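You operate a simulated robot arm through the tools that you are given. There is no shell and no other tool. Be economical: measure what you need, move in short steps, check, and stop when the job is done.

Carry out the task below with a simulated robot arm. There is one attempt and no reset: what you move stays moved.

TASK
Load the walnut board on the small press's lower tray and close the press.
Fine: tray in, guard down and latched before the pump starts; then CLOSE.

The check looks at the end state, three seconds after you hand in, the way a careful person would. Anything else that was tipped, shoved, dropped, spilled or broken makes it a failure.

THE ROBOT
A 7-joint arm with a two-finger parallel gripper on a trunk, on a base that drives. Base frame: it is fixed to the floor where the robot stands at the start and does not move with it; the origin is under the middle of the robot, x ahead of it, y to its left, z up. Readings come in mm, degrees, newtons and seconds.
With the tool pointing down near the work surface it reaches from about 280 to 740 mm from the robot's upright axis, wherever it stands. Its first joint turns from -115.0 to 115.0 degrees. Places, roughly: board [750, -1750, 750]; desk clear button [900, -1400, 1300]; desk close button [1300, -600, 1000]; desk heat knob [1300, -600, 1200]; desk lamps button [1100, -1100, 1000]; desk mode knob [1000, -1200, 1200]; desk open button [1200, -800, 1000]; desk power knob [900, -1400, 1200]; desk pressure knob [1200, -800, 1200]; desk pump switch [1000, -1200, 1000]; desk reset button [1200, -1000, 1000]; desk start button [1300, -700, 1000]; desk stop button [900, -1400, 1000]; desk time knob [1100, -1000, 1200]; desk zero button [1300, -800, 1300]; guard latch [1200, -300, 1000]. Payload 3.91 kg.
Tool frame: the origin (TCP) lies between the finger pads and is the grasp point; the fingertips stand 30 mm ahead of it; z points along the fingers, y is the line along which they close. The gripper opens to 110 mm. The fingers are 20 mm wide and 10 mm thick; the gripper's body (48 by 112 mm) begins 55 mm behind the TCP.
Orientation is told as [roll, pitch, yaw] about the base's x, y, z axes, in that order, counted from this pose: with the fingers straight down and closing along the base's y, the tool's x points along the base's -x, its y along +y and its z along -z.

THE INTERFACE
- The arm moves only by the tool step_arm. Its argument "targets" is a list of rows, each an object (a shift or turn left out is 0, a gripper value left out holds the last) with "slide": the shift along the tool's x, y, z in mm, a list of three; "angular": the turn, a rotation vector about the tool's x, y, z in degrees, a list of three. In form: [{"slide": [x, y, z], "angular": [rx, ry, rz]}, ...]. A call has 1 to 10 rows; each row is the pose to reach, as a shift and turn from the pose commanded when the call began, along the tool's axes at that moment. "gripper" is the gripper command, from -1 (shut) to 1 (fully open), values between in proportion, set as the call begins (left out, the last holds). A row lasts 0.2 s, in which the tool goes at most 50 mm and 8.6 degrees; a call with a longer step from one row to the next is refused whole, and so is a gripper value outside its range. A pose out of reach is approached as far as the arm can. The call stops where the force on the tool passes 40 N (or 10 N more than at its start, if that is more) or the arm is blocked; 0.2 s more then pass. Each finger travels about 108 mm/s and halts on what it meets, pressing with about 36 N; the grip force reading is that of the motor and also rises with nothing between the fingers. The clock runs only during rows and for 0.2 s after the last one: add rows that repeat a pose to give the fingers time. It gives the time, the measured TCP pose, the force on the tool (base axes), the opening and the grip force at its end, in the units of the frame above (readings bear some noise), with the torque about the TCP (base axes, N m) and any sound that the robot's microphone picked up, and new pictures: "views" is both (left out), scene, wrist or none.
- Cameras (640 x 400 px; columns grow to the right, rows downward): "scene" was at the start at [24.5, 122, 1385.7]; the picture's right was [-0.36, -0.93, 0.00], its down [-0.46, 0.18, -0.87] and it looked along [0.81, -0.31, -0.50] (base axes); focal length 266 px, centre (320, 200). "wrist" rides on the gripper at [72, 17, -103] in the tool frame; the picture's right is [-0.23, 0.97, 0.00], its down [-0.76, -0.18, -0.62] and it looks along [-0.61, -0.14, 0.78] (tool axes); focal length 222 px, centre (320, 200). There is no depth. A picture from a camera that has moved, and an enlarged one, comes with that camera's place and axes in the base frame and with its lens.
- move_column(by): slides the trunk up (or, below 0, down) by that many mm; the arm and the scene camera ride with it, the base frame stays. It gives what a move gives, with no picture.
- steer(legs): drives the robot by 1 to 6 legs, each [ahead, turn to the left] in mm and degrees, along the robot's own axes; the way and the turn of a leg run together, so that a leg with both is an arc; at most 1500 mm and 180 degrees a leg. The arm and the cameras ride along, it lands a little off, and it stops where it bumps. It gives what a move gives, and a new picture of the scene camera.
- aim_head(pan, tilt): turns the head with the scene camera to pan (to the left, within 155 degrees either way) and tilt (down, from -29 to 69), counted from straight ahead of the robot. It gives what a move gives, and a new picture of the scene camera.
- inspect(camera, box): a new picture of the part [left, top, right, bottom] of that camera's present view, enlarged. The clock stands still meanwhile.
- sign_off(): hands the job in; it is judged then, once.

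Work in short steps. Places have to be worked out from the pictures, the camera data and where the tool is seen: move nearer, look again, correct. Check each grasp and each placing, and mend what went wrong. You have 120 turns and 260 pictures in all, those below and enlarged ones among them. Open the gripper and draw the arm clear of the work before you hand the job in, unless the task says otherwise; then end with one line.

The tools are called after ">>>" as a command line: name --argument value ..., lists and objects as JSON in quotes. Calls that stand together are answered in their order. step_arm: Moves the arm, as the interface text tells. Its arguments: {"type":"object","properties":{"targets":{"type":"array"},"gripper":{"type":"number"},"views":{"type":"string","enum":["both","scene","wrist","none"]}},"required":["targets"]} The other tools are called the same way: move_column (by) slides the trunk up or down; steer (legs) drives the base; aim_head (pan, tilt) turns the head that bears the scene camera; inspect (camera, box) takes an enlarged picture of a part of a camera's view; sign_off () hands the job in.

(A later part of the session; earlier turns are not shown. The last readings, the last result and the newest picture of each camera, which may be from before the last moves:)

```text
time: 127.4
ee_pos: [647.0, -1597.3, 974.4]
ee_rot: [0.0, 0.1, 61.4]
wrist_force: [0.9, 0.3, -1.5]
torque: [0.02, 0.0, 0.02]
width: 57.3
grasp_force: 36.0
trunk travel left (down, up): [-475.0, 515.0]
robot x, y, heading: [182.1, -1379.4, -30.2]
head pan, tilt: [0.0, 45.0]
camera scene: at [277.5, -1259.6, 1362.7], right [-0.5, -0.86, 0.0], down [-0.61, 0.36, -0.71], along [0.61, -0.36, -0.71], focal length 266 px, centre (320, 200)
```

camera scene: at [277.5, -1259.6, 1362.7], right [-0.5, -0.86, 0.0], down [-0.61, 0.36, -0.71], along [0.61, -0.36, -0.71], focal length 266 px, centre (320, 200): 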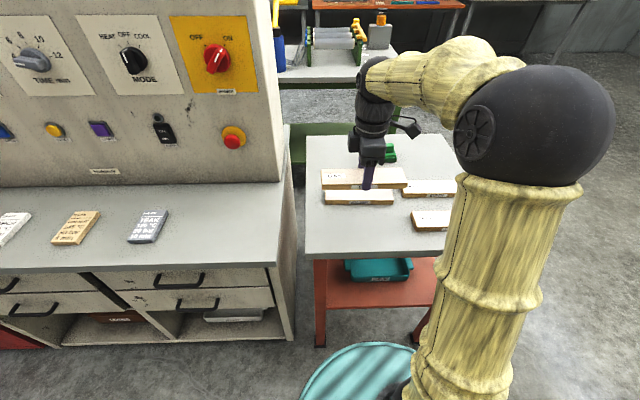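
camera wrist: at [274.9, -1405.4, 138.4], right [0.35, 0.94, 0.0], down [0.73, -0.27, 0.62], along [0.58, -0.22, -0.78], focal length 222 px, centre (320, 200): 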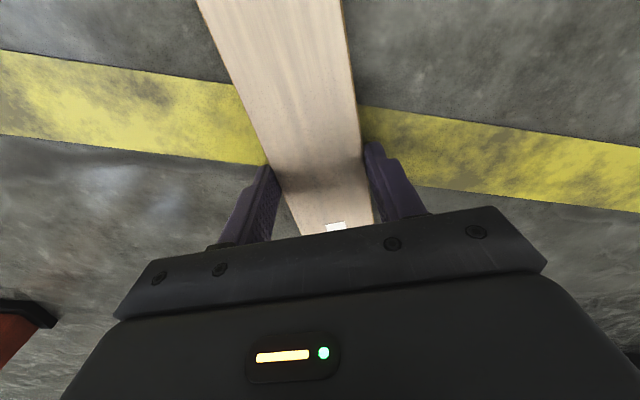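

TCP is 21 mm past oak's original spot. Correct, and descend to z≈836.

>>> step_arm --targets '[{"slide": [1, 21, 0], "angular": [0, 0, 1.4]}, {"slide": [1, 21, 40], "angular": [0, 0, 1.4]}, {"slide": [1, 21, 80], "angular": [0, 0, 1.4]}, {"slide": [1, 21, 115], "angular": [0, 0, 1.4]}]'

```text
time: 128.4
ee_pos: [627.9, -1588.2, 858.5]
ee_rot: [0.0, 0.1, 59.8]
wrist_force: [-0.1, 0.4, -0.9]
torque: [0.03, -0.02, -0.01]
width: 57.2
grasp_force: 36.2
trunk travel left (down, up): [-475.0, 515.0]
robot x, y, heading: [184.2, -1383.5, -30.3]
head pan, tilt: [0.0, 45.0]
camera scene: at [277.5, -1259.6, 1362.7], right [-0.5, -0.86, 0.0], down [-0.61, 0.36, -0.71], along [0.61, -0.36, -0.71], focal length 266 px, centre (320, 200)
camera wrist: at [578.0, -1641.5, 961.5], right [-0.73, 0.69, 0.0], down [0.54, 0.57, 0.62], along [0.43, 0.45, -0.78], focal length 222 px, centre (320, 200)
```

scene: 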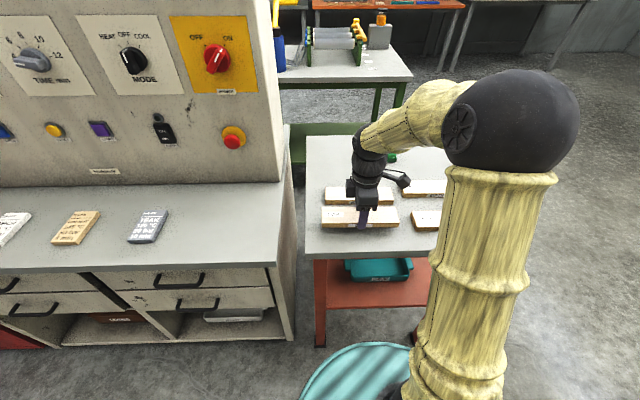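
wrist: 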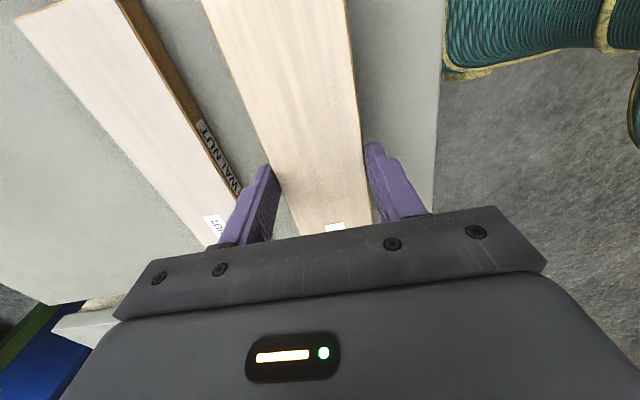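

The gap to the walnut is tight, so I'll open only part-way. Lower 22 mm.

>>> step_arm --targets '[{"slide": [0, 0, 12]}, {"slide": [0, 0, 22.5]}]' --views "none"

>>> step_arm --targets '[{"slide": [0, 0, 0]}, {"slide": [0, 0, 0]}, {"slide": [0, 0, -40]}, {"slide": [0, 0, -80]}, {"slide": [0, 0, -120]}, {"slide": [0, 0, -150]}]' --gripper 0.45

```text
time: 129.0
ee_pos: [627.5, -1588.4, 835.4]
ee_rot: [0.0, 0.1, 59.9]
wrist_force: [-0.5, 0.6, -0.4]
torque: [-0.03, 0.03, 0.01]
width: 57.2
grasp_force: 35.9
trunk travel left (down, up): [-475.0, 515.0]
robot x, y, heading: [182.3, -1384.9, -30.3]
head pan, tilt: [0.0, 45.0]
```

```text
time: 130.4
ee_pos: [627.0, -1587.4, 988.8]
ee_rot: [0.1, 0.0, 59.8]
wrist_force: [0.6, 0.8, 0.4]
torque: [0.02, -0.02, -0.01]
width: 80.1
grasp_force: 0.0
trunk travel left (down, up): [-475.0, 515.0]
robot x, y, heading: [184.9, -1382.2, -30.4]
head pan, tilt: [0.0, 45.0]
camera scene: at [277.2, -1259.4, 1362.7], right [-0.5, -0.86, 0.0], down [-0.61, 0.36, -0.71], along [0.61, -0.36, -0.71], focal length 266 px, centre (320, 200)
camera wrist: at [578.0, -1641.6, 1089.9], right [-0.73, 0.69, 0.0], down [0.54, 0.57, 0.62], along [0.43, 0.45, -0.78], focal length 222 px, centre (320, 200)
```

scene: 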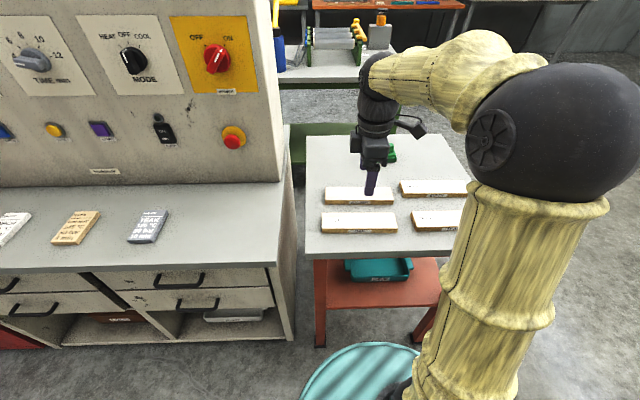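
wrist: 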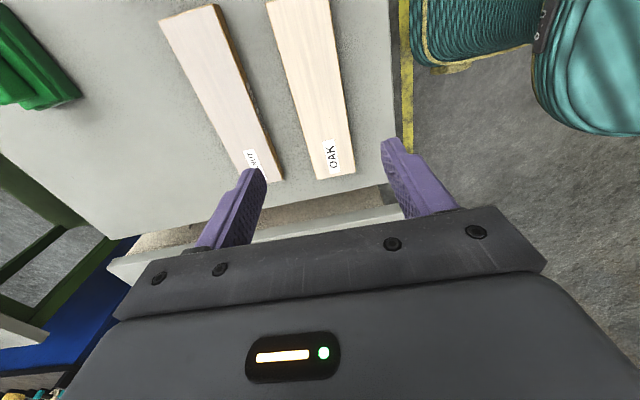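

Oak restored, walnut in place, arm high and empty. Now drive to the press.

>>> steer --legs '[[-330, 0], [0, 90.4], [920, 0], [900, 0], [0, -90]]'

>>> aim_head --pan 0 --tilt 40

```text
time: 154.3
ee_pos: [1253.7, 150.3, 986.6]
ee_rot: [0.0, 0.1, 59.5]
wrist_force: [-0.7, 0.3, 0.0]
torque: [0.02, -0.01, 0.03]
width: 79.9
grasp_force: 0.1
trunk travel left (down, up): [-475.0, 515.0]
robot x, y, heading: [812.0, 358.1, -30.7]
head pan, tilt: [0.0, 45.0]
camera scene: at [905.6, 483.4, 1362.7], right [-0.51, -0.86, 0.0], down [-0.61, 0.36, -0.71], along [0.61, -0.36, -0.71], focal length 266 px, centre (320, 200)
```

scene: 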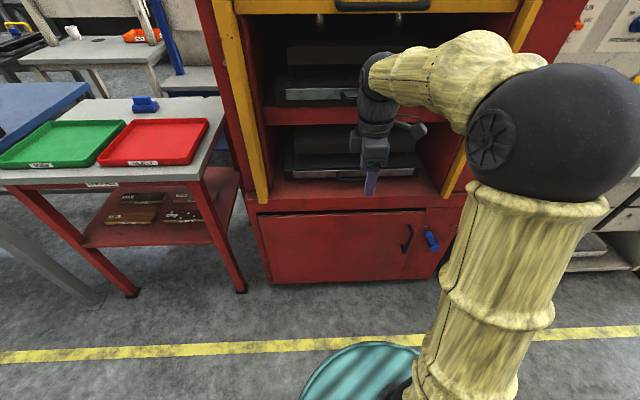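

```text
time: 155.0
ee_pos: [1252.5, 151.3, 986.6]
ee_rot: [0.0, 0.2, 59.3]
wrist_force: [0.6, -0.1, -0.5]
torque: [-0.03, -0.06, 0.0]
width: 79.5
grasp_force: 0.1
trunk travel left (down, up): [-475.0, 515.0]
robot x, y, heading: [809.8, 361.7, -30.6]
head pan, tilt: [0.0, 40.0]
camera scene: at [908.8, 481.5, 1369.9], right [-0.51, -0.86, 0.0], down [-0.55, 0.33, -0.77], along [0.66, -0.39, -0.64], focal length 266 px, centre (320, 200)
```

scene: 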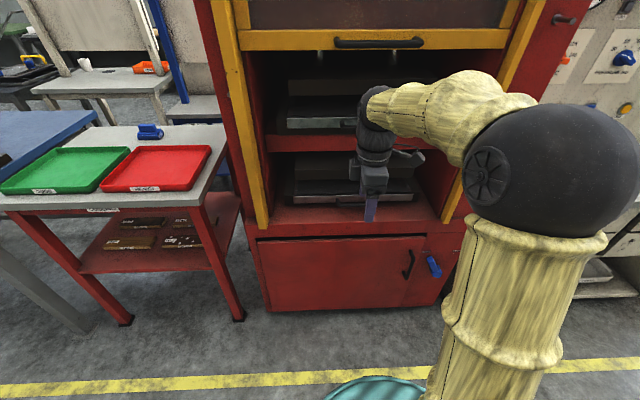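

The tray is partly hidden behind the arm. Zoom in on the opening.

>>> inspect --camera "scene" --box '[230, 30, 480, 240]'

>>> inspect --camera "wrist" --box '[0, 0, 640, 300]'

```text
1.90 times, centred on (355, 135) of scene
camera zoom: at [908.8, 481.5, 1369.9], right [-0.51, -0.86, 0.0], down [-0.55, 0.33, -0.77], along [0.66, -0.39, -0.64], focal length 506 px, centre (253, 324)
```

zoom: 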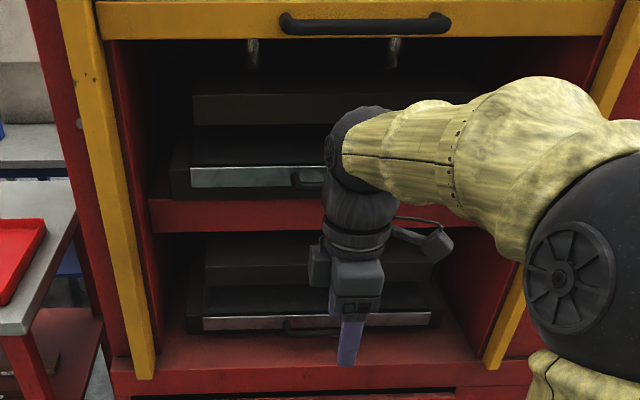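

```text
1.00 times, centred on (320, 150) of wrist (not enlarged: the box is as wide or as high as the picture)
camera zoom: at [1203.1, 98.4, 1089.4], right [-0.72, 0.69, 0.0], down [0.54, 0.56, 0.62], along [0.43, 0.45, -0.78], focal length 222 px, centre (320, 250)
```

zoom: 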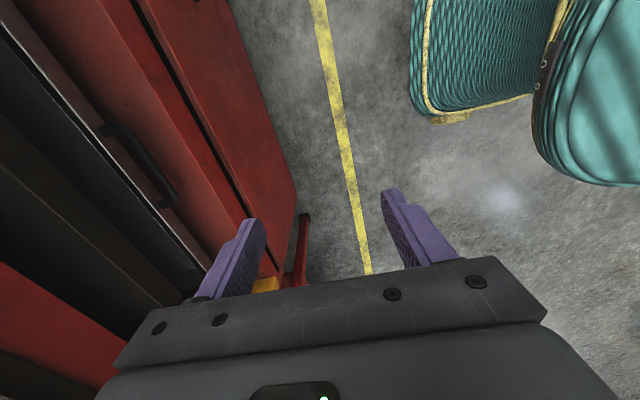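

Triangulated: lower tray handle bar at u≈1285, l≈677–797, z≈749 (centre ≈(1481,-4)). I'll pitch the tool to horizontal (closing vertically) while lowering, to view and grip the bar from the front.

>>> step_arm --targets '[{"slide": [0, 0, 18], "angular": [8.4, 0, 0]}, {"slide": [0, 0, 36], "angular": [16.8, 0, 0]}, {"slide": [0, 0, 54], "angular": [25.2, 0, 0]}, {"slide": [0, 0, 72], "angular": [33.6, 0, 0]}, {"slide": [0, 0, 90], "angular": [42, 0, 0]}, {"slide": [0, 0, 108], "angular": [50.4, 0, 0]}, {"slide": [0, 0, 126], "angular": [58.8, 0, 0]}, {"slide": [0, 0, 144], "angular": [67.2, 0, 0]}, {"slide": [0, 0, 162], "angular": [75.6, 0, 0]}, {"slide": [0, 0, 180], "angular": [84, 0, 0]}]'

```text
time: 157.2
ee_pos: [1313.1, 165.4, 839.8]
ee_rot: [-79.8, 0.3, 59.6]
wrist_force: [0.9, 0.7, 0.0]
torque: [-0.03, -0.02, -0.12]
width: 79.7
grasp_force: 0.0
out of reach, approached as far as the arm can: row 5, 6, 7, 8, 9, 10
trunk travel left (down, up): [-475.0, 515.0]
robot x, y, heading: [806.6, 360.4, -30.6]
head pan, tilt: [0.0, 40.0]
camera scene: at [912.0, 486.4, 1369.2], right [-0.51, -0.86, 0.0], down [-0.56, 0.32, -0.77], along [0.66, -0.39, -0.64], focal length 266 px, centre (320, 200)
camera wrist: at [1186.4, 156.5, 841.4], right [-0.03, 0.28, -0.96], down [-0.12, 0.95, 0.28], along [0.99, 0.12, 0.0], focal length 222 px, centre (320, 200)
```

scene: 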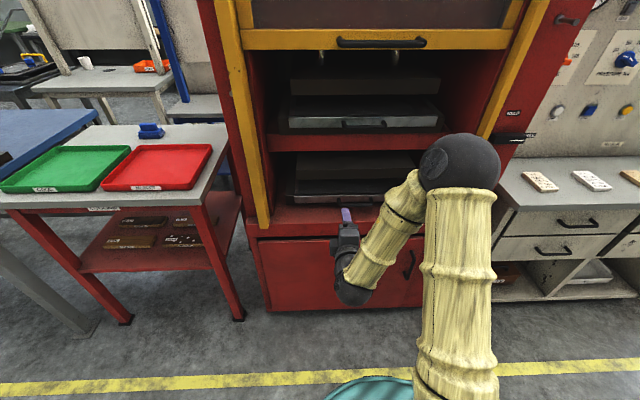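
wrist: 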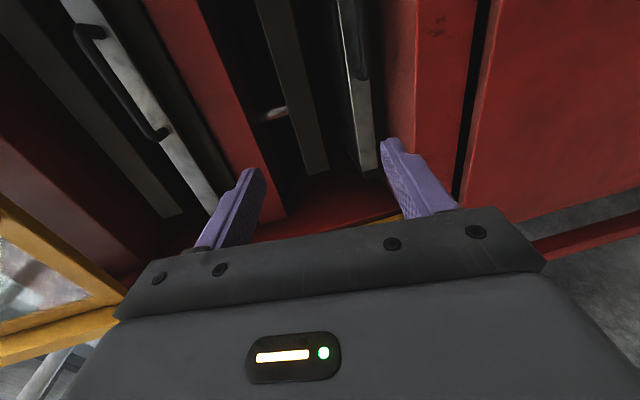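

The arm is near its inner limit here. Drive forward 130 mm, then align with the handle centre.

>>> steer --legs '[[110, 0.6]]'

>>> step_arm --targets '[{"slide": [20, 0, 0], "angular": [2.5, 0, 0]}, {"slide": [40, 0, 0], "angular": [5, 0, 0]}, {"slide": [60, 0, 0], "angular": [5, 0, 0]}]'

```text
time: 158.5
ee_pos: [1409.5, 110.6, 840.0]
ee_rot: [-79.8, 0.0, 60.0]
wrist_force: [-0.4, 0.5, -0.9]
torque: [0.0, -0.01, 0.0]
width: 79.8
grasp_force: 0.1
trunk travel left (down, up): [-475.0, 515.0]
robot x, y, heading: [907.0, 303.3, -30.1]
head pan, tilt: [0.0, 40.0]
camera scene: at [1004.4, 425.8, 1369.9], right [-0.5, -0.87, 0.0], down [-0.56, 0.32, -0.77], along [0.66, -0.38, -0.64], focal length 266 px, centre (320, 200)
```

scene: 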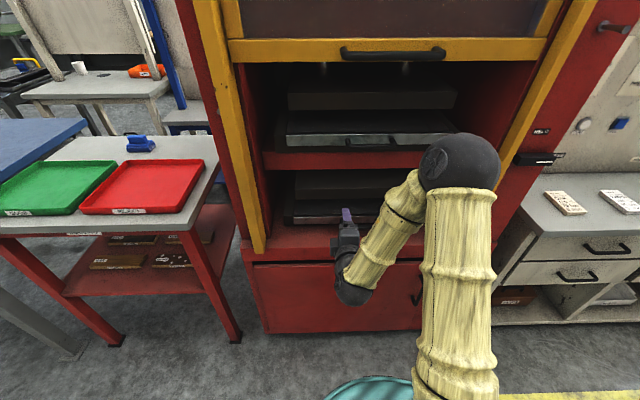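

```text
time: 159.3
ee_pos: [1406.1, 100.8, 840.3]
ee_rot: [-81.0, 0.1, 59.8]
wrist_force: [-0.4, -1.4, 0.2]
torque: [-0.02, 0.0, 0.0]
width: 79.8
grasp_force: 0.0
out of reach, approached as far as the arm can: row 1, 2, 3
trunk travel left (down, up): [-475.0, 515.0]
robot x, y, heading: [908.6, 304.4, -30.1]
head pan, tilt: [0.0, 40.0]
camera scene: at [1004.3, 425.9, 1369.9], right [-0.5, -0.87, 0.0], down [-0.56, 0.32, -0.77], along [0.66, -0.38, -0.64], focal length 266 px, centre (320, 200)
camera wrist: at [1279.9, 91.2, 839.2], right [-0.02, 0.27, -0.96], down [-0.13, 0.95, 0.27], along [0.99, 0.13, 0.02], focal length 222 px, centre (320, 200)
```

scene: 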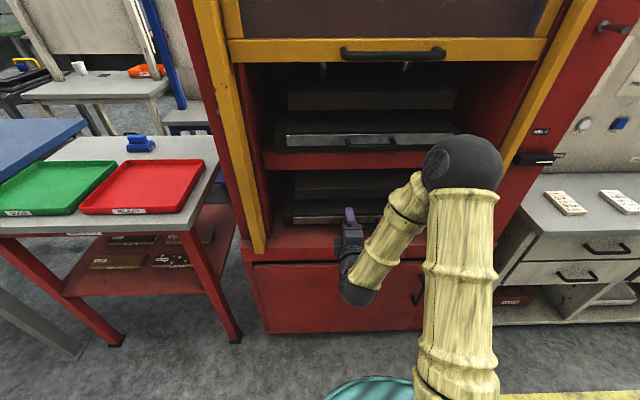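
wrist: 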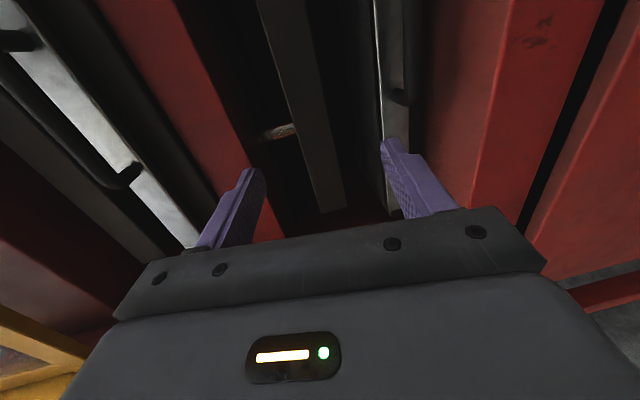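

The arm is folding against a wrist limit because the shoulder is too high. Lower the trunk 300 so that the forearm lies flatter, then raise the tool with the arm.

>>> move_column --by -300

>>> step_arm --targets '[{"slide": [0, -40, -6]}, {"slide": [0, -80, -12]}, {"slide": [0, -120, -18]}, {"slide": [0, -160, -25]}, {"slide": [0, -190, -30]}]'

```text
time: 162.3
ee_pos: [1406.6, 100.6, 540.8]
ee_rot: [-81.0, 0.0, 59.9]
wrist_force: [0.2, 0.0, 0.2]
torque: [-0.03, -0.02, 0.01]
width: 79.9
grasp_force: 0.0
trunk travel left (down, up): [-175.0, 815.0]
robot x, y, heading: [906.1, 307.2, -29.7]
head pan, tilt: [0.0, 40.0]
```

```text
time: 163.5
ee_pos: [1405.6, 100.1, 732.9]
ee_rot: [-81.0, 0.0, 59.9]
wrist_force: [-0.5, -0.1, -0.3]
torque: [0.02, -0.02, 0.02]
width: 79.6
grasp_force: 0.0
trunk travel left (down, up): [-175.0, 815.0]
robot x, y, heading: [904.2, 303.1, -30.1]
head pan, tilt: [0.0, 40.0]
camera scene: at [1004.4, 425.8, 1069.9], right [-0.5, -0.87, 0.0], down [-0.56, 0.32, -0.77], along [0.66, -0.38, -0.64], focal length 266 px, centre (320, 200)
camera wrist: at [1279.6, 91.1, 732.0], right [-0.02, 0.27, -0.96], down [-0.13, 0.95, 0.27], along [0.99, 0.13, 0.02], focal length 222 px, centre (320, 200)
```

scene: 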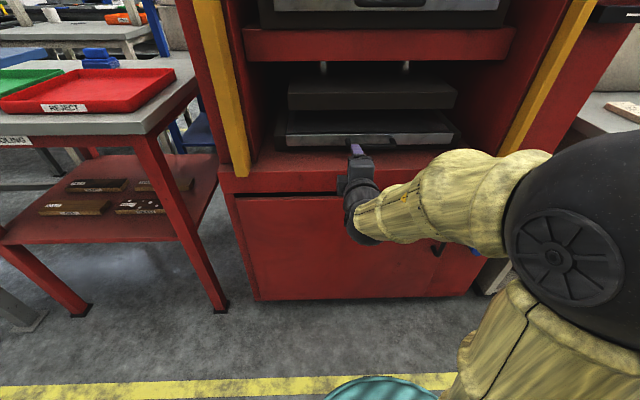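
wrist: 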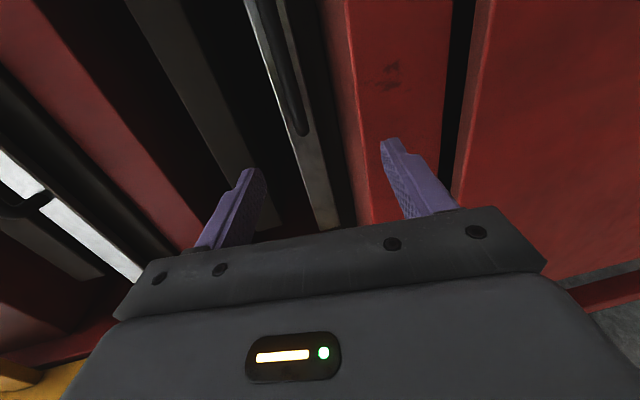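

Good, comfortable pose now. Level the tool and shift right to the handle centre.

>>> step_arm --targets '[{"slide": [18, 0, 0], "angular": [4.5, 0, 0]}, {"slide": [36, 0, 0], "angular": [9, 0, 0]}, {"slide": [52, 0, 0], "angular": [9, 0, 0]}]'

>>> inspect --camera "scene" --box '[240, 50, 500, 220]'

```text
time: 164.3
ee_pos: [1378.7, 55.0, 732.8]
ee_rot: [-90.1, -0.1, 59.9]
wrist_force: [-1.3, -2.2, 0.5]
torque: [-0.02, 0.01, 0.19]
width: 79.8
grasp_force: 0.1
trunk travel left (down, up): [-175.0, 815.0]
robot x, y, heading: [908.3, 304.2, -30.0]
head pan, tilt: [0.0, 40.0]
camera scene: at [1002.8, 425.0, 1070.2], right [-0.5, -0.87, 0.0], down [-0.56, 0.32, -0.77], along [0.66, -0.38, -0.64], focal length 266 px, centre (320, 200)
camera wrist: at [1254.1, 44.8, 715.4], right [0.12, 0.2, -0.97], down [-0.16, 0.97, 0.18], along [0.98, 0.13, 0.14], focal length 222 px, centre (320, 200)
```

scene: 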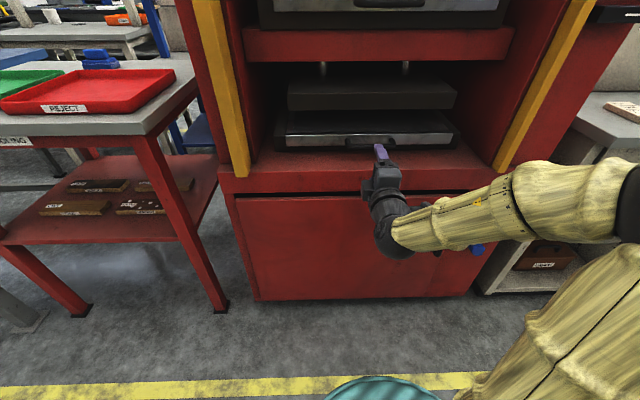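
wrist: 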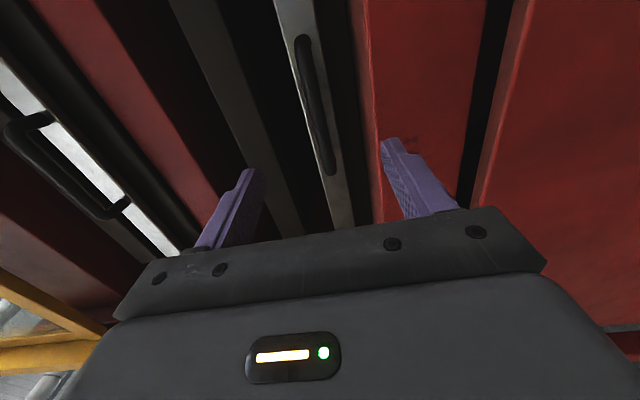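

```text
2.35 times, centred on (370, 135) of scene
camera zoom: at [1002.8, 425.0, 1070.2], right [-0.5, -0.87, 0.0], down [-0.56, 0.32, -0.77], along [0.66, -0.38, -0.64], focal length 625 px, centre (202, 353)
```

zoom: 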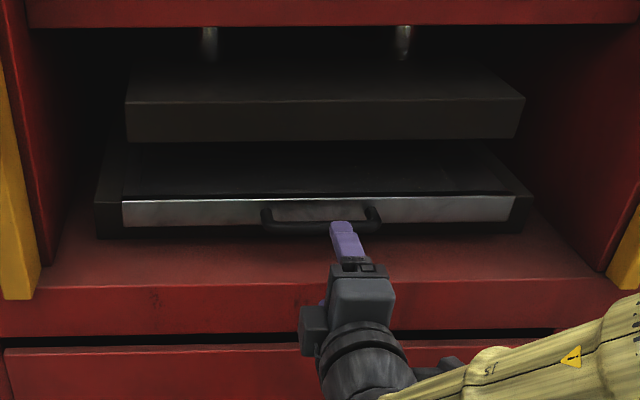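

Triangulated bar: u≈1289, z≈732, centre l≈737 – in line with the tool. Narrow the opening to ~36 mm (sill is at z≈693) and advance.

>>> step_arm --targets '[{"slide": [0, 0, 0]}, {"slide": [0, 0, 0]}, {"slide": [0, 0, 40]}, {"slide": [0, 0, 75]}]' --gripper -0.33

>>> inspect --camera "scene" --box '[300, 100, 460, 200]'

```text
time: 165.3
ee_pos: [1443.7, 17.3, 733.1]
ee_rot: [-90.1, -0.1, 59.8]
wrist_force: [-0.5, 0.4, 0.3]
torque: [0.0, 0.05, -0.03]
width: 37.1
grasp_force: 0.1
trunk travel left (down, up): [-175.0, 815.0]
robot x, y, heading: [907.4, 306.5, -29.8]
head pan, tilt: [0.0, 40.0]
camera scene: at [1004.0, 426.1, 1069.9], right [-0.5, -0.87, 0.0], down [-0.56, 0.32, -0.77], along [0.66, -0.38, -0.64], focal length 266 px, centre (320, 200)
camera wrist: at [1319.4, 6.8, 715.5], right [0.11, 0.2, -0.97], down [-0.16, 0.97, 0.18], along [0.98, 0.13, 0.14], focal length 222 px, centre (320, 200)
```

scene: 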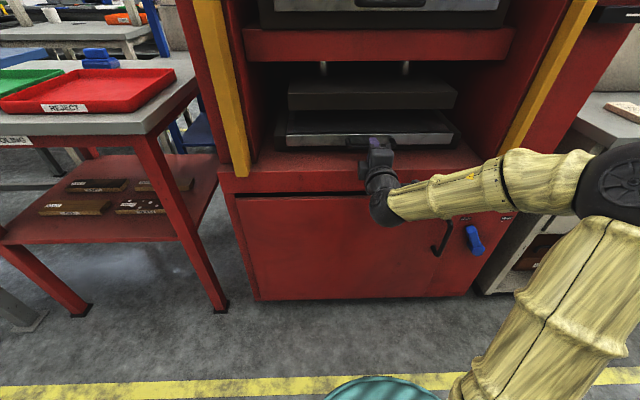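
wrist: 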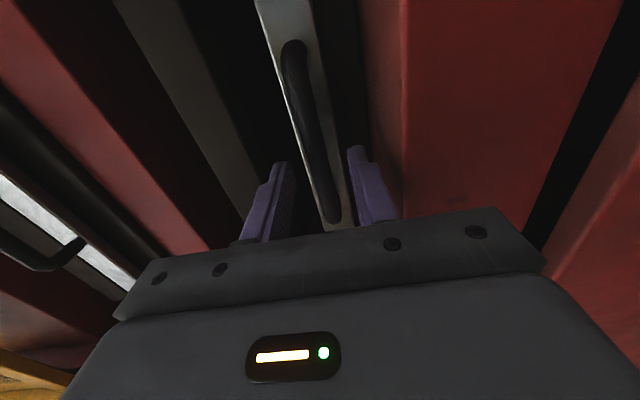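

```text
4.00 times, centred on (380, 150) of scene
camera zoom: at [1004.0, 426.1, 1069.9], right [-0.5, -0.87, 0.0], down [-0.56, 0.32, -0.77], along [0.66, -0.38, -0.64], focal length 1062 px, centre (80, 400)
```

zoom: 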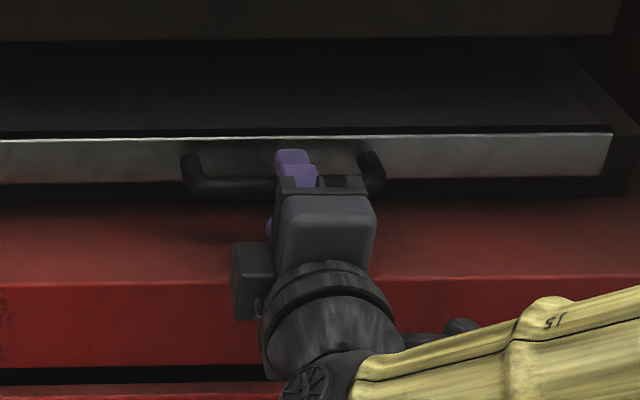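

The bar lies between the fingers' planes. Advance 26 mm more and close.

>>> step_arm --targets '[{"slide": [0, 0, 15]}, {"slide": [0, 0, 27]}]' --views "none"

>>> step_arm --targets '[{"slide": [0, 0, 0]}, {"slide": [0, 0, 0]}]' --gripper -1

```text
time: 165.9
ee_pos: [1468.6, 4.4, 732.8]
ee_rot: [-90.0, 0.0, 60.1]
wrist_force: [-0.9, 0.2, 0.0]
torque: [0.02, 0.01, 0.01]
width: 36.8
grasp_force: 0.1
trunk travel left (down, up): [-175.0, 815.0]
robot x, y, heading: [905.4, 303.7, -30.0]
head pan, tilt: [0.0, 40.0]
```

```text
time: 166.5
ee_pos: [1467.9, 3.6, 733.7]
ee_rot: [-90.1, 0.0, 59.9]
wrist_force: [2.2, -0.7, 6.8]
torque: [0.04, -0.08, 0.01]
width: 13.7
grasp_force: 44.9
trunk travel left (down, up): [-175.0, 815.0]
robot x, y, heading: [907.4, 307.1, -30.1]
head pan, tilt: [0.0, 40.0]
camera scene: at [1004.0, 426.1, 1070.0], right [-0.5, -0.87, 0.0], down [-0.56, 0.32, -0.77], along [0.66, -0.38, -0.64], focal length 266 px, centre (320, 200)
camera wrist: at [1343.2, -6.0, 716.2], right [0.12, 0.2, -0.97], down [-0.16, 0.97, 0.18], along [0.98, 0.13, 0.14], focal length 222 px, centre (320, 200)
```

scene: 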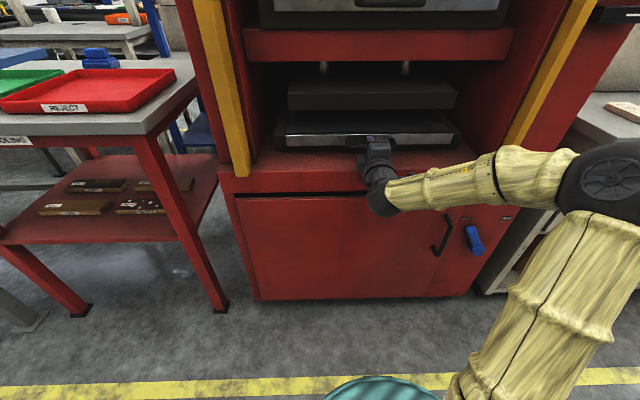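
wrist: 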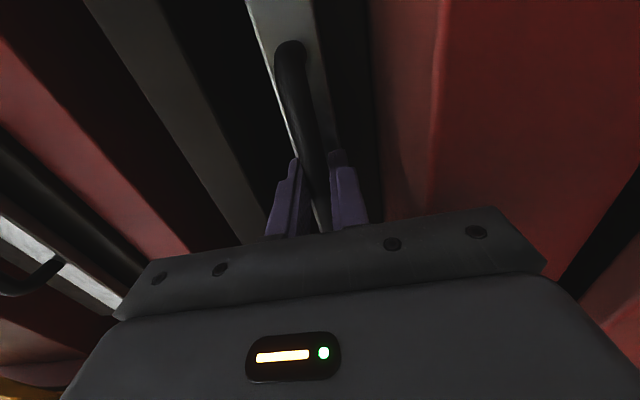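

Bar gripped (13.7 mm). Pull back 100 mm slowly and watch the force.

>>> step_arm --targets '[{"slide": [0, 0, -20]}, {"slide": [0, 0, -40]}, {"slide": [0, 0, -60]}, {"slide": [0, 0, -80]}, {"slide": [0, 0, -100]}]'

```text
time: 167.7
ee_pos: [1379.3, 51.9, 733.9]
ee_rot: [-90.2, -0.2, 59.7]
wrist_force: [-9.6, -16.6, 19.0]
torque: [-0.37, 0.1, 0.59]
width: 13.7
grasp_force: 45.4
trunk travel left (down, up): [-175.0, 815.0]
robot x, y, heading: [908.0, 303.5, -30.1]
head pan, tilt: [0.0, 40.0]
camera scene: at [1002.4, 425.3, 1070.3], right [-0.5, -0.87, 0.0], down [-0.56, 0.32, -0.77], along [0.66, -0.38, -0.64], focal length 266 px, centre (320, 200)
camera wrist: at [1254.2, 43.0, 715.9], right [0.12, 0.2, -0.97], down [-0.15, 0.97, 0.18], along [0.98, 0.13, 0.15], focal length 222 px, centre (320, 200)
```

scene: 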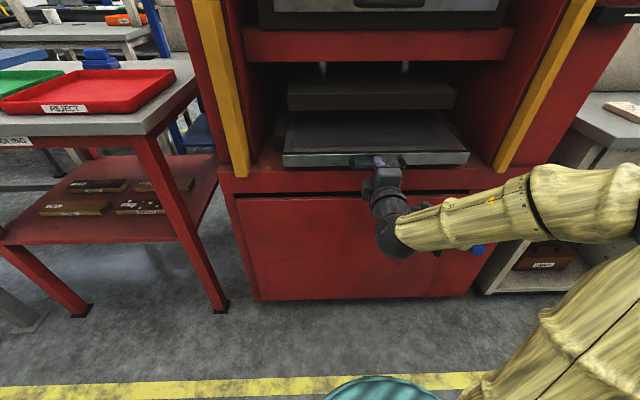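
wrist: 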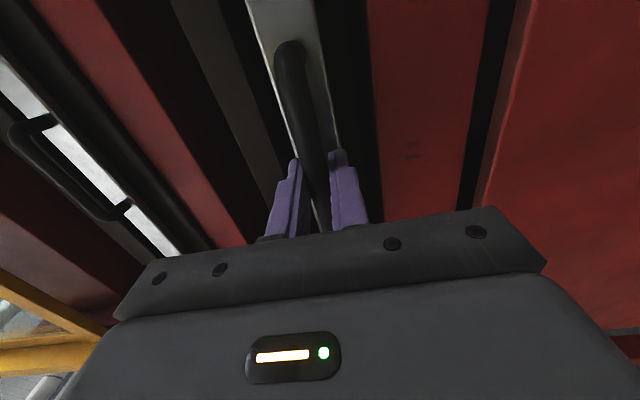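

The tray slides out nicely. Pull it about 120 mm further by driving back.

>>> steer --legs '[[-60, 0], [-60, 0]]'

>>> inspect --camera "scene" --box '[200, 40, 500, 240]'

```text
time: 169.0
ee_pos: [1324.2, 82.9, 733.7]
ee_rot: [-90.4, -0.1, 59.3]
wrist_force: [-1.3, -2.2, -2.5]
torque: [-0.1, -0.07, 0.74]
width: 13.9
grasp_force: 45.1
trunk travel left (down, up): [-175.0, 815.0]
robot x, y, heading: [846.7, 337.6, -29.7]
head pan, tilt: [0.0, 40.0]
stopped in leg 2: the force on the tool passed its limit at 42 N (the readings are from after the stop); the commanded pose is now the measured one
camera scene: at [948.8, 457.7, 1069.9], right [-0.5, -0.87, 0.0], down [-0.56, 0.32, -0.77], along [0.66, -0.38, -0.64], focal length 266 px, centre (320, 200)
```

scene: 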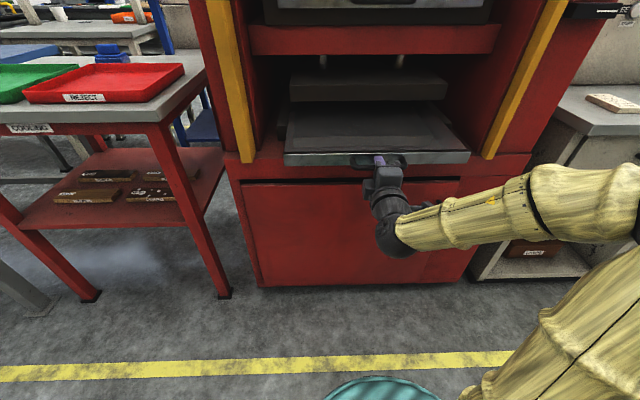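

```text
2.00 times, centred on (350, 140) of scene
camera zoom: at [948.8, 457.7, 1069.9], right [-0.5, -0.87, 0.0], down [-0.56, 0.32, -0.77], along [0.66, -0.38, -0.64], focal length 531 px, centre (260, 320)
```

zoom: 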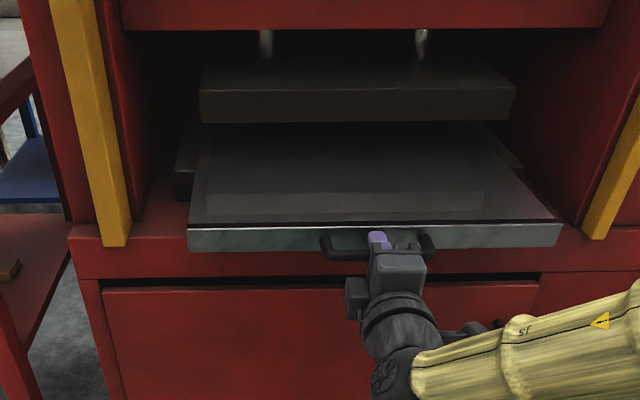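

Pulled about 165 mm before the force limit; test gently whether that is the end stop.

>>> step_arm --targets '[{"slide": [0, 0, -10]}, {"slide": [0, 0, -20]}, {"slide": [0, 0, -30]}]' --views "none"

```text
time: 169.8
ee_pos: [1298.6, 96.6, 733.6]
ee_rot: [-90.2, -0.2, 59.1]
wrist_force: [-3.9, -9.8, -3.2]
torque: [-0.27, 0.2, 0.77]
width: 13.9
grasp_force: 44.7
trunk travel left (down, up): [-175.0, 815.0]
robot x, y, heading: [851.2, 335.7, -30.3]
head pan, tilt: [0.0, 40.0]
```

Still moving freely; pull 35 mm more.

>>> step_arm --targets '[{"slide": [0, 0, -12]}, {"slide": [0, 0, -24]}, {"slide": [0, 0, -36]}]'

>>> inspect --camera "scene" --box '[200, 40, 500, 240]'

```text
time: 170.4
ee_pos: [1294.4, 98.4, 733.7]
ee_rot: [-89.0, -0.1, 58.9]
wrist_force: [-3.4, -1.0, -14.3]
torque: [-0.21, 0.21, 0.06]
width: 13.6
grasp_force: 45.2
out of reach, approached as far as the arm can: row 1, 2
trunk travel left (down, up): [-175.0, 815.0]
robot x, y, heading: [847.5, 336.0, -30.1]
head pan, tilt: [0.0, 40.0]
stopped in row 2: the force on the tool passed its limit at 48 N (the readings are from after the stop); the commanded pose is now the measured one
camera scene: at [949.3, 457.3, 1070.0], right [-0.5, -0.87, 0.0], down [-0.56, 0.32, -0.77], along [0.66, -0.38, -0.64], focal length 266 px, centre (320, 200)
camera wrist: at [1167.6, 91.7, 718.3], right [0.1, 0.2, -0.97], down [-0.14, 0.97, 0.19], along [0.99, 0.11, 0.13], focal length 222 px, centre (320, 200)
```

scene: 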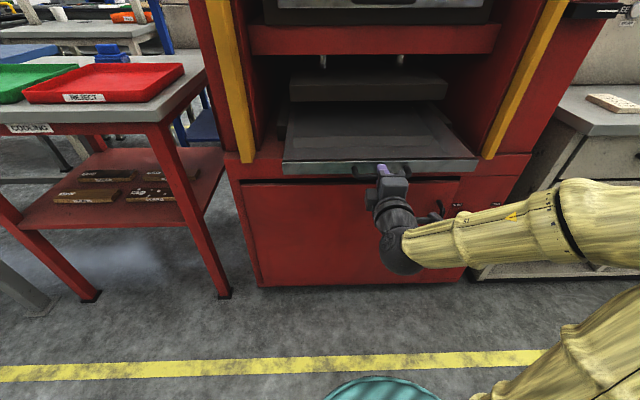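
wrist: 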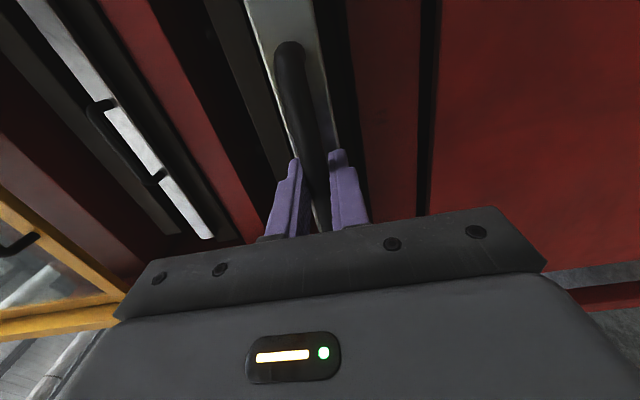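

```text
2.00 times, centred on (350, 140) of scene
camera zoom: at [949.3, 457.3, 1070.0], right [-0.5, -0.87, 0.0], down [-0.56, 0.32, -0.77], along [0.66, -0.38, -0.64], focal length 531 px, centre (260, 320)
```

zoom: 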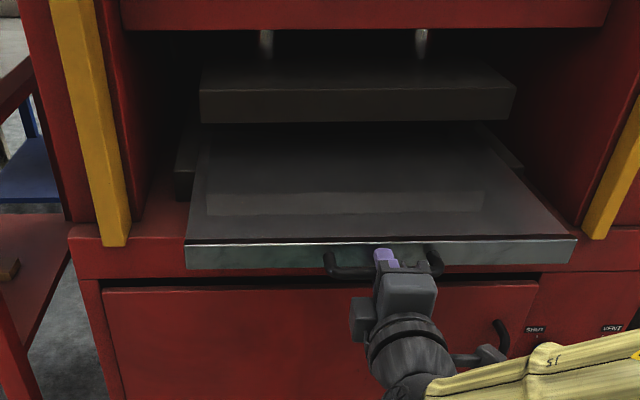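

That was the arm's own limit, not the tray's. Drive back another 50 mm.

>>> steer --legs '[[-50, 0]]'

>>> inspect --camera "scene" --box '[200, 40, 500, 240]'

```text
time: 171.3
ee_pos: [1249.4, 123.6, 734.1]
ee_rot: [-89.1, -0.2, 58.9]
wrist_force: [-5.7, -16.2, -28.3]
torque: [-0.44, 0.42, -0.06]
width: 13.7
grasp_force: 44.9
trunk travel left (down, up): [-175.0, 815.0]
robot x, y, heading: [804.7, 361.5, -29.9]
head pan, tilt: [0.0, 40.0]
camera scene: at [906.3, 481.1, 1069.9], right [-0.5, -0.87, 0.0], down [-0.56, 0.32, -0.76], along [0.66, -0.38, -0.64], focal length 266 px, centre (320, 200)
```

scene: 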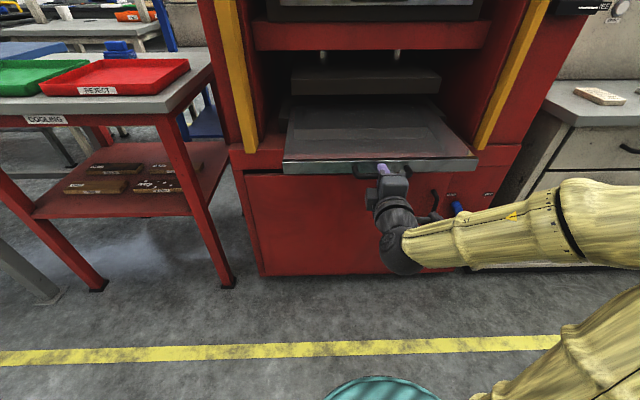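

```text
2.00 times, centred on (350, 140) of scene
camera zoom: at [906.3, 481.1, 1069.9], right [-0.5, -0.87, 0.0], down [-0.56, 0.32, -0.76], along [0.66, -0.38, -0.64], focal length 531 px, centre (260, 320)
```

zoom: 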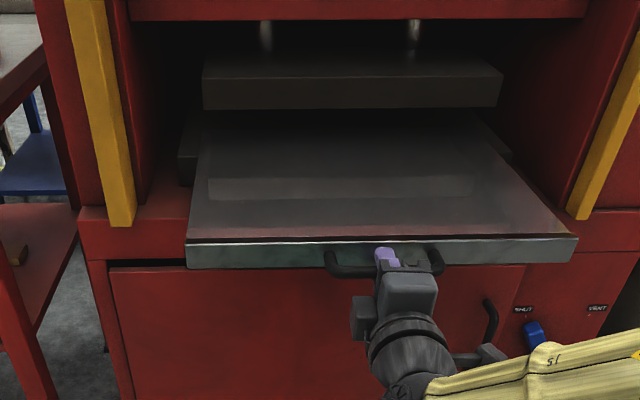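

Tray is out ~250 mm. Release the bar and back away by driving.

>>> step_arm --targets '[{"slide": [0, 0, 0]}, {"slide": [0, 0, 0]}, {"slide": [0, 0, 0]}]' --gripper -0.2 --views "wrist"

>>> inspect --camera "scene" --box '[420, 150, 540, 230]'

```text
time: 172.1
ee_pos: [1248.7, 124.3, 735.8]
ee_rot: [-89.2, -0.1, 58.8]
wrist_force: [-0.3, 0.1, 0.2]
torque: [0.03, 0.04, 0.03]
width: 43.9
grasp_force: 0.1
trunk travel left (down, up): [-175.0, 815.0]
robot x, y, heading: [804.4, 360.8, -29.8]
head pan, tilt: [0.0, 40.0]
camera wrist: at [1123.8, 116.7, 719.2], right [0.11, 0.2, -0.97], down [-0.14, 0.97, 0.19], along [0.98, 0.11, 0.13], focal length 222 px, centre (320, 200)
```

wrist: 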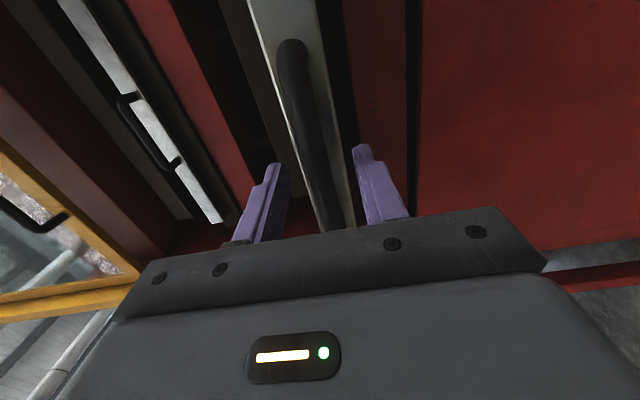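

```text
5.00 times, centred on (480, 190) of scene
camera zoom: at [905.1, 483.1, 1070.0], right [-0.5, -0.87, 0.0], down [-0.56, 0.32, -0.77], along [0.66, -0.38, -0.64], focal length 1328 px, centre (-480, 250)
```

zoom: 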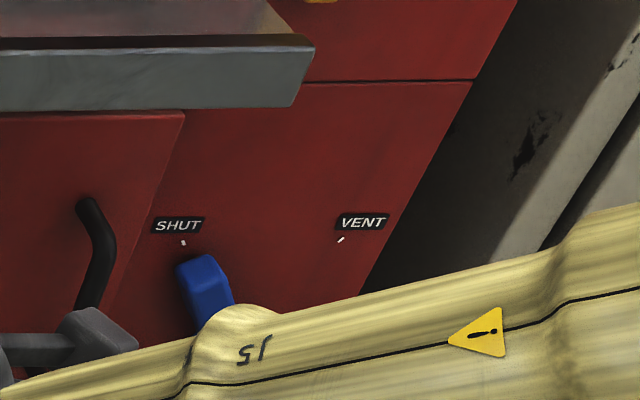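

The vent lever is at SHUT — good. Back away and return the tool to pointing down, then raise the trunk.

>>> steer --legs '[[-150, 0]]'

>>> step_arm --targets '[{"slide": [0, 0, 0], "angular": [-8.5, 0, 0]}, {"slide": [0, -5, 0], "angular": [-17, 0, 0]}, {"slide": [0, -10, 0], "angular": [-25.5, 0, 0]}, {"slide": [0, -15, 0], "angular": [-34, 0, 0]}, {"slide": [0, -20, 0], "angular": [-42.5, 0, 0]}, {"slide": [0, -25, 0], "angular": [-51, 0, 0]}, {"slide": [0, -30, 0], "angular": [-59.5, 0, 0]}, {"slide": [0, -35, 0], "angular": [-68, 0, 0]}, {"slide": [0, -40, 0], "angular": [-76.5, 0, 0]}, {"slide": [0, -45, 0], "angular": [-85, 0, 0]}]' --views "none"

>>> move_column --by 300

```text
time: 173.6
ee_pos: [1118.1, 199.4, 735.9]
ee_rot: [-89.3, -0.1, 58.7]
wrist_force: [0.2, 0.6, 0.1]
torque: [-0.01, 0.01, 0.02]
width: 43.9
grasp_force: 0.1
trunk travel left (down, up): [-175.0, 815.0]
robot x, y, heading: [677.9, 435.3, -30.2]
head pan, tilt: [0.0, 40.0]
camera scene: at [775.3, 558.2, 1069.9], right [-0.5, -0.86, 0.0], down [-0.56, 0.32, -0.77], along [0.66, -0.38, -0.64], focal length 266 px, centre (320, 200)
```

scene: 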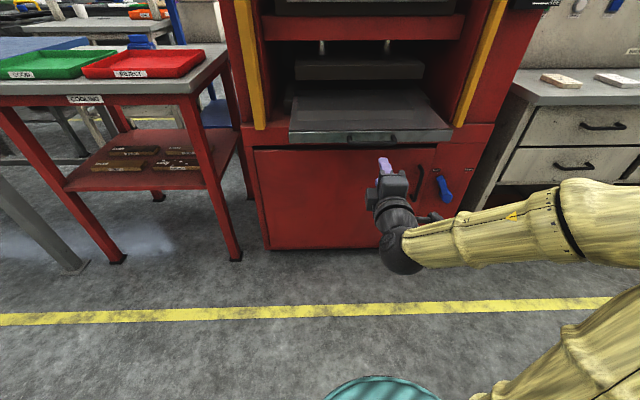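

```text
time: 175.8
ee_pos: [1118.7, 198.4, 780.6]
ee_rot: [-4.0, -0.2, 58.7]
wrist_force: [-0.2, -0.6, -0.5]
torque: [-0.02, -0.03, -0.03]
width: 44.3
grasp_force: 0.0
trunk travel left (down, up): [-175.0, 815.0]
robot x, y, heading: [679.5, 437.5, -30.2]
head pan, tilt: [0.0, 40.0]
```

```text
time: 178.8
ee_pos: [1118.4, 197.8, 1080.9]
ee_rot: [-4.2, 0.0, 58.6]
wrist_force: [0.0, -1.3, 0.9]
torque: [-0.01, 0.01, 0.01]
width: 43.9
grasp_force: 0.2
trunk travel left (down, up): [-475.0, 515.0]
robot x, y, heading: [675.5, 436.2, -29.8]
head pan, tilt: [0.0, 40.0]
```

Arm is up. Drive back to the board table.

>>> steer --legs '[[0, -90.2], [900, 0], [895, 0], [0, 90], [470, 0]]'

>>> step_arm --targets '[{"slide": [0, 0, 0], "angular": [-4, 0, 0]}, {"slide": [0, 0, 0], "angular": [-4, 0, 0]}]'

```text
time: 203.4
ee_pos: [603.6, -1584.1, 1079.8]
ee_rot: [-4.2, -0.1, 58.1]
wrist_force: [-0.5, -0.3, -0.4]
torque: [-0.03, -0.01, 0.02]
width: 44.0
grasp_force: 0.1
trunk travel left (down, up): [-475.0, 515.0]
robot x, y, heading: [162.1, -1341.5, -30.7]
head pan, tilt: [0.0, 40.0]
camera scene: at [262.8, -1221.2, 1369.9], right [-0.51, -0.86, 0.0], down [-0.55, 0.33, -0.77], along [0.66, -0.39, -0.64], focal length 266 px, centre (320, 200)
```

scene: 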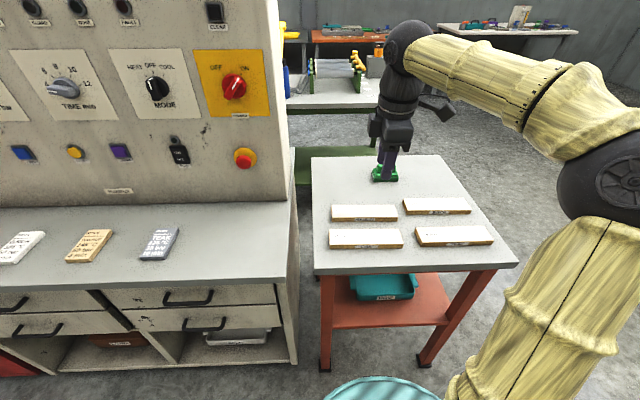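

```text
time: 204.0
ee_pos: [603.1, -1583.9, 1080.9]
ee_rot: [-0.1, -0.1, 58.2]
wrist_force: [0.0, 0.0, -0.3]
torque: [0.01, -0.03, 0.02]
width: 44.1
grasp_force: 0.1
trunk travel left (down, up): [-475.0, 515.0]
robot x, y, heading: [165.0, -1338.9, -30.8]
head pan, tilt: [0.0, 40.0]
camera scene: at [262.9, -1221.2, 1369.9], right [-0.51, -0.86, 0.0], down [-0.55, 0.33, -0.77], along [0.66, -0.39, -0.64], focal length 266 px, centre (320, 200)
camera wrist: at [551.6, -1635.9, 1183.2], right [-0.71, 0.71, 0.0], down [0.55, 0.55, 0.63], along [0.44, 0.44, -0.78], focal length 222 px, centre (320, 200)
```

scene: 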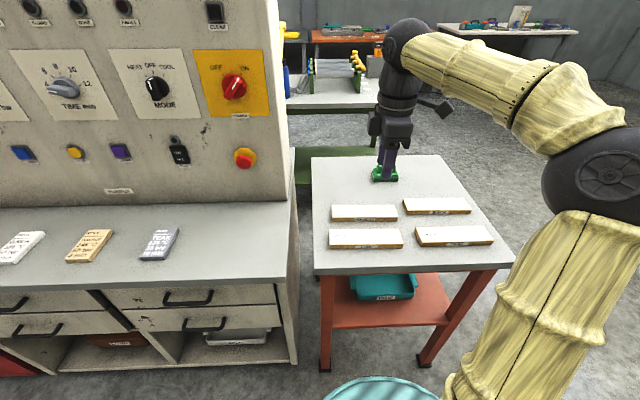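
wrist: 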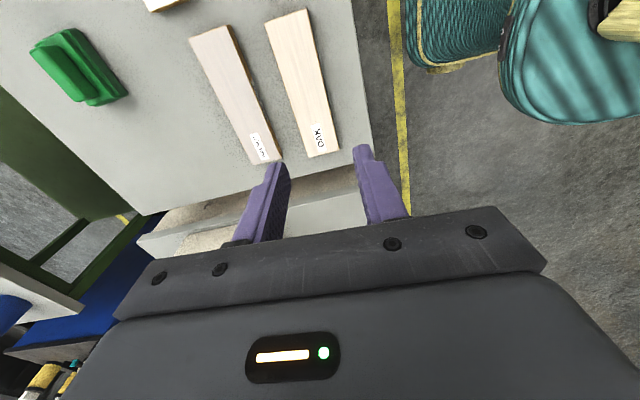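

Walnut measured at (714,-1648), as placed. Move above it with an 84 mm opening.

>>> step_arm --targets '[{"slide": [-1, -32, 30], "angular": [0, 0, -1.5]}, {"slide": [-2, -64, 65], "angular": [0, 0, -1.5]}, {"slide": [-3, -96, 100], "angular": [0, 0, -1.5]}, {"slide": [-4, -128, 135], "angular": [0, 0, -1.5]}, {"slide": [-4, -128, 180], "angular": [0, 0, -1.5]}, {"slide": [-4, -128, 210], "angular": [0, 0, -1.5]}]' --gripper 0.53

```text
time: 205.4
ee_pos: [714.6, -1647.8, 870.6]
ee_rot: [-0.2, -0.2, 59.7]
wrist_force: [0.9, 0.5, 0.2]
torque: [0.01, 0.01, 0.03]
width: 84.0
grasp_force: 0.1
trunk travel left (down, up): [-475.0, 515.0]
robot x, y, heading: [162.2, -1343.3, -30.8]
head pan, tilt: [0.0, 40.0]
camera scene: at [262.7, -1221.3, 1370.0], right [-0.51, -0.86, 0.0], down [-0.55, 0.33, -0.77], along [0.66, -0.39, -0.64], focal length 266 px, centre (320, 200)
camera wrist: at [663.1, -1701.0, 972.7], right [-0.73, 0.69, 0.0], down [0.54, 0.57, 0.63], along [0.43, 0.45, -0.78], focal length 222 px, centre (320, 200)
```

scene: 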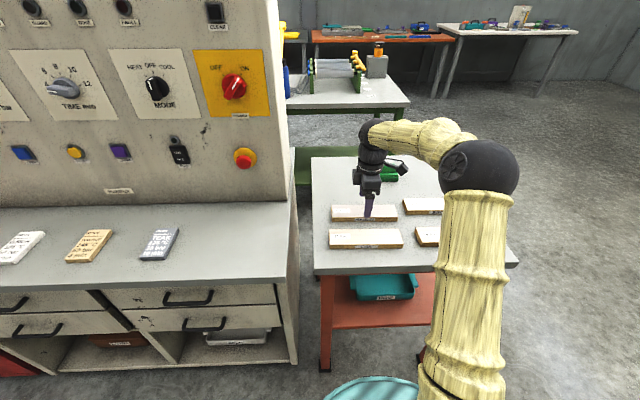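
wrist: 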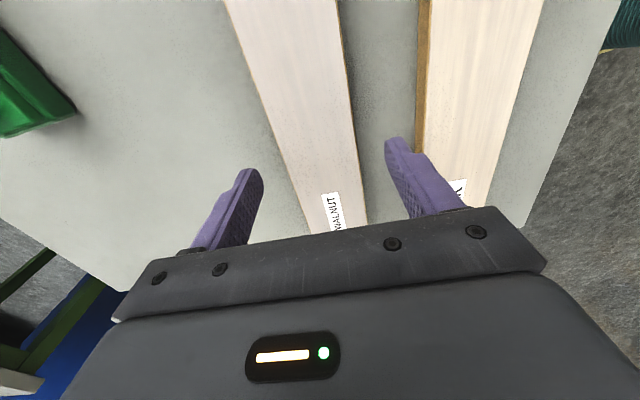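

Centred within a few mm; lower with a 4 mm forward correction.

>>> step_arm --targets '[{"slide": [0, -4, 0]}, {"slide": [0, -4, 20]}, {"slide": [0, -4, 36.5]}]' --views "none"

>>> step_arm --targets '[{"slide": [0, 0, 0]}, {"slide": [0, 0, 0]}, {"slide": [0, 0, 0]}]' --gripper -1

```text
time: 206.2
ee_pos: [717.9, -1650.1, 834.4]
ee_rot: [-0.2, -0.1, 59.7]
wrist_force: [-0.8, -0.6, 0.9]
torque: [-0.01, -0.05, -0.01]
width: 84.2
grasp_force: 0.1
trunk travel left (down, up): [-475.0, 515.0]
robot x, y, heading: [163.3, -1340.7, -30.9]
head pan, tilt: [0.0, 40.0]
```

```text
time: 207.0
ee_pos: [718.2, -1648.0, 833.3]
ee_rot: [-0.3, 0.0, 59.7]
wrist_force: [0.7, 0.7, -1.0]
torque: [0.09, 0.01, -0.03]
width: 57.2
grasp_force: 35.4
trunk travel left (down, up): [-475.0, 515.0]
robot x, y, heading: [163.9, -1344.9, -30.7]
head pan, tilt: [0.0, 40.0]
camera scene: at [262.9, -1221.2, 1369.9], right [-0.51, -0.86, 0.0], down [-0.55, 0.33, -0.77], along [0.66, -0.39, -0.64], focal length 266 px, centre (320, 200)
camera wrist: at [667.6, -1703.0, 936.4], right [-0.73, 0.69, 0.0], down [0.54, 0.57, 0.63], along [0.43, 0.45, -0.78], focal length 222 px, centre (320, 200)
```

scene: 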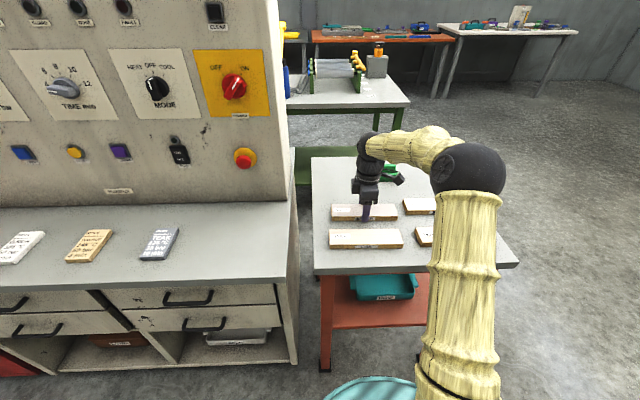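
wrist: 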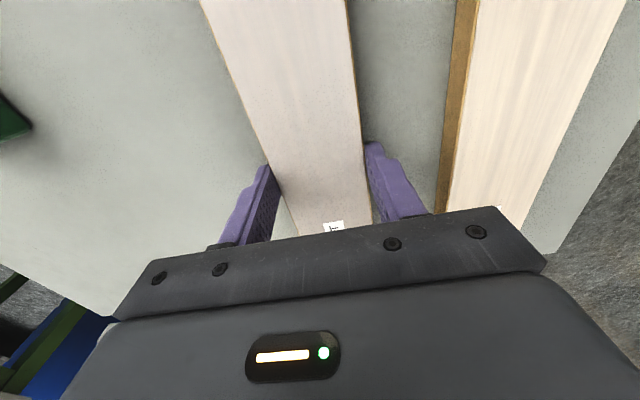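

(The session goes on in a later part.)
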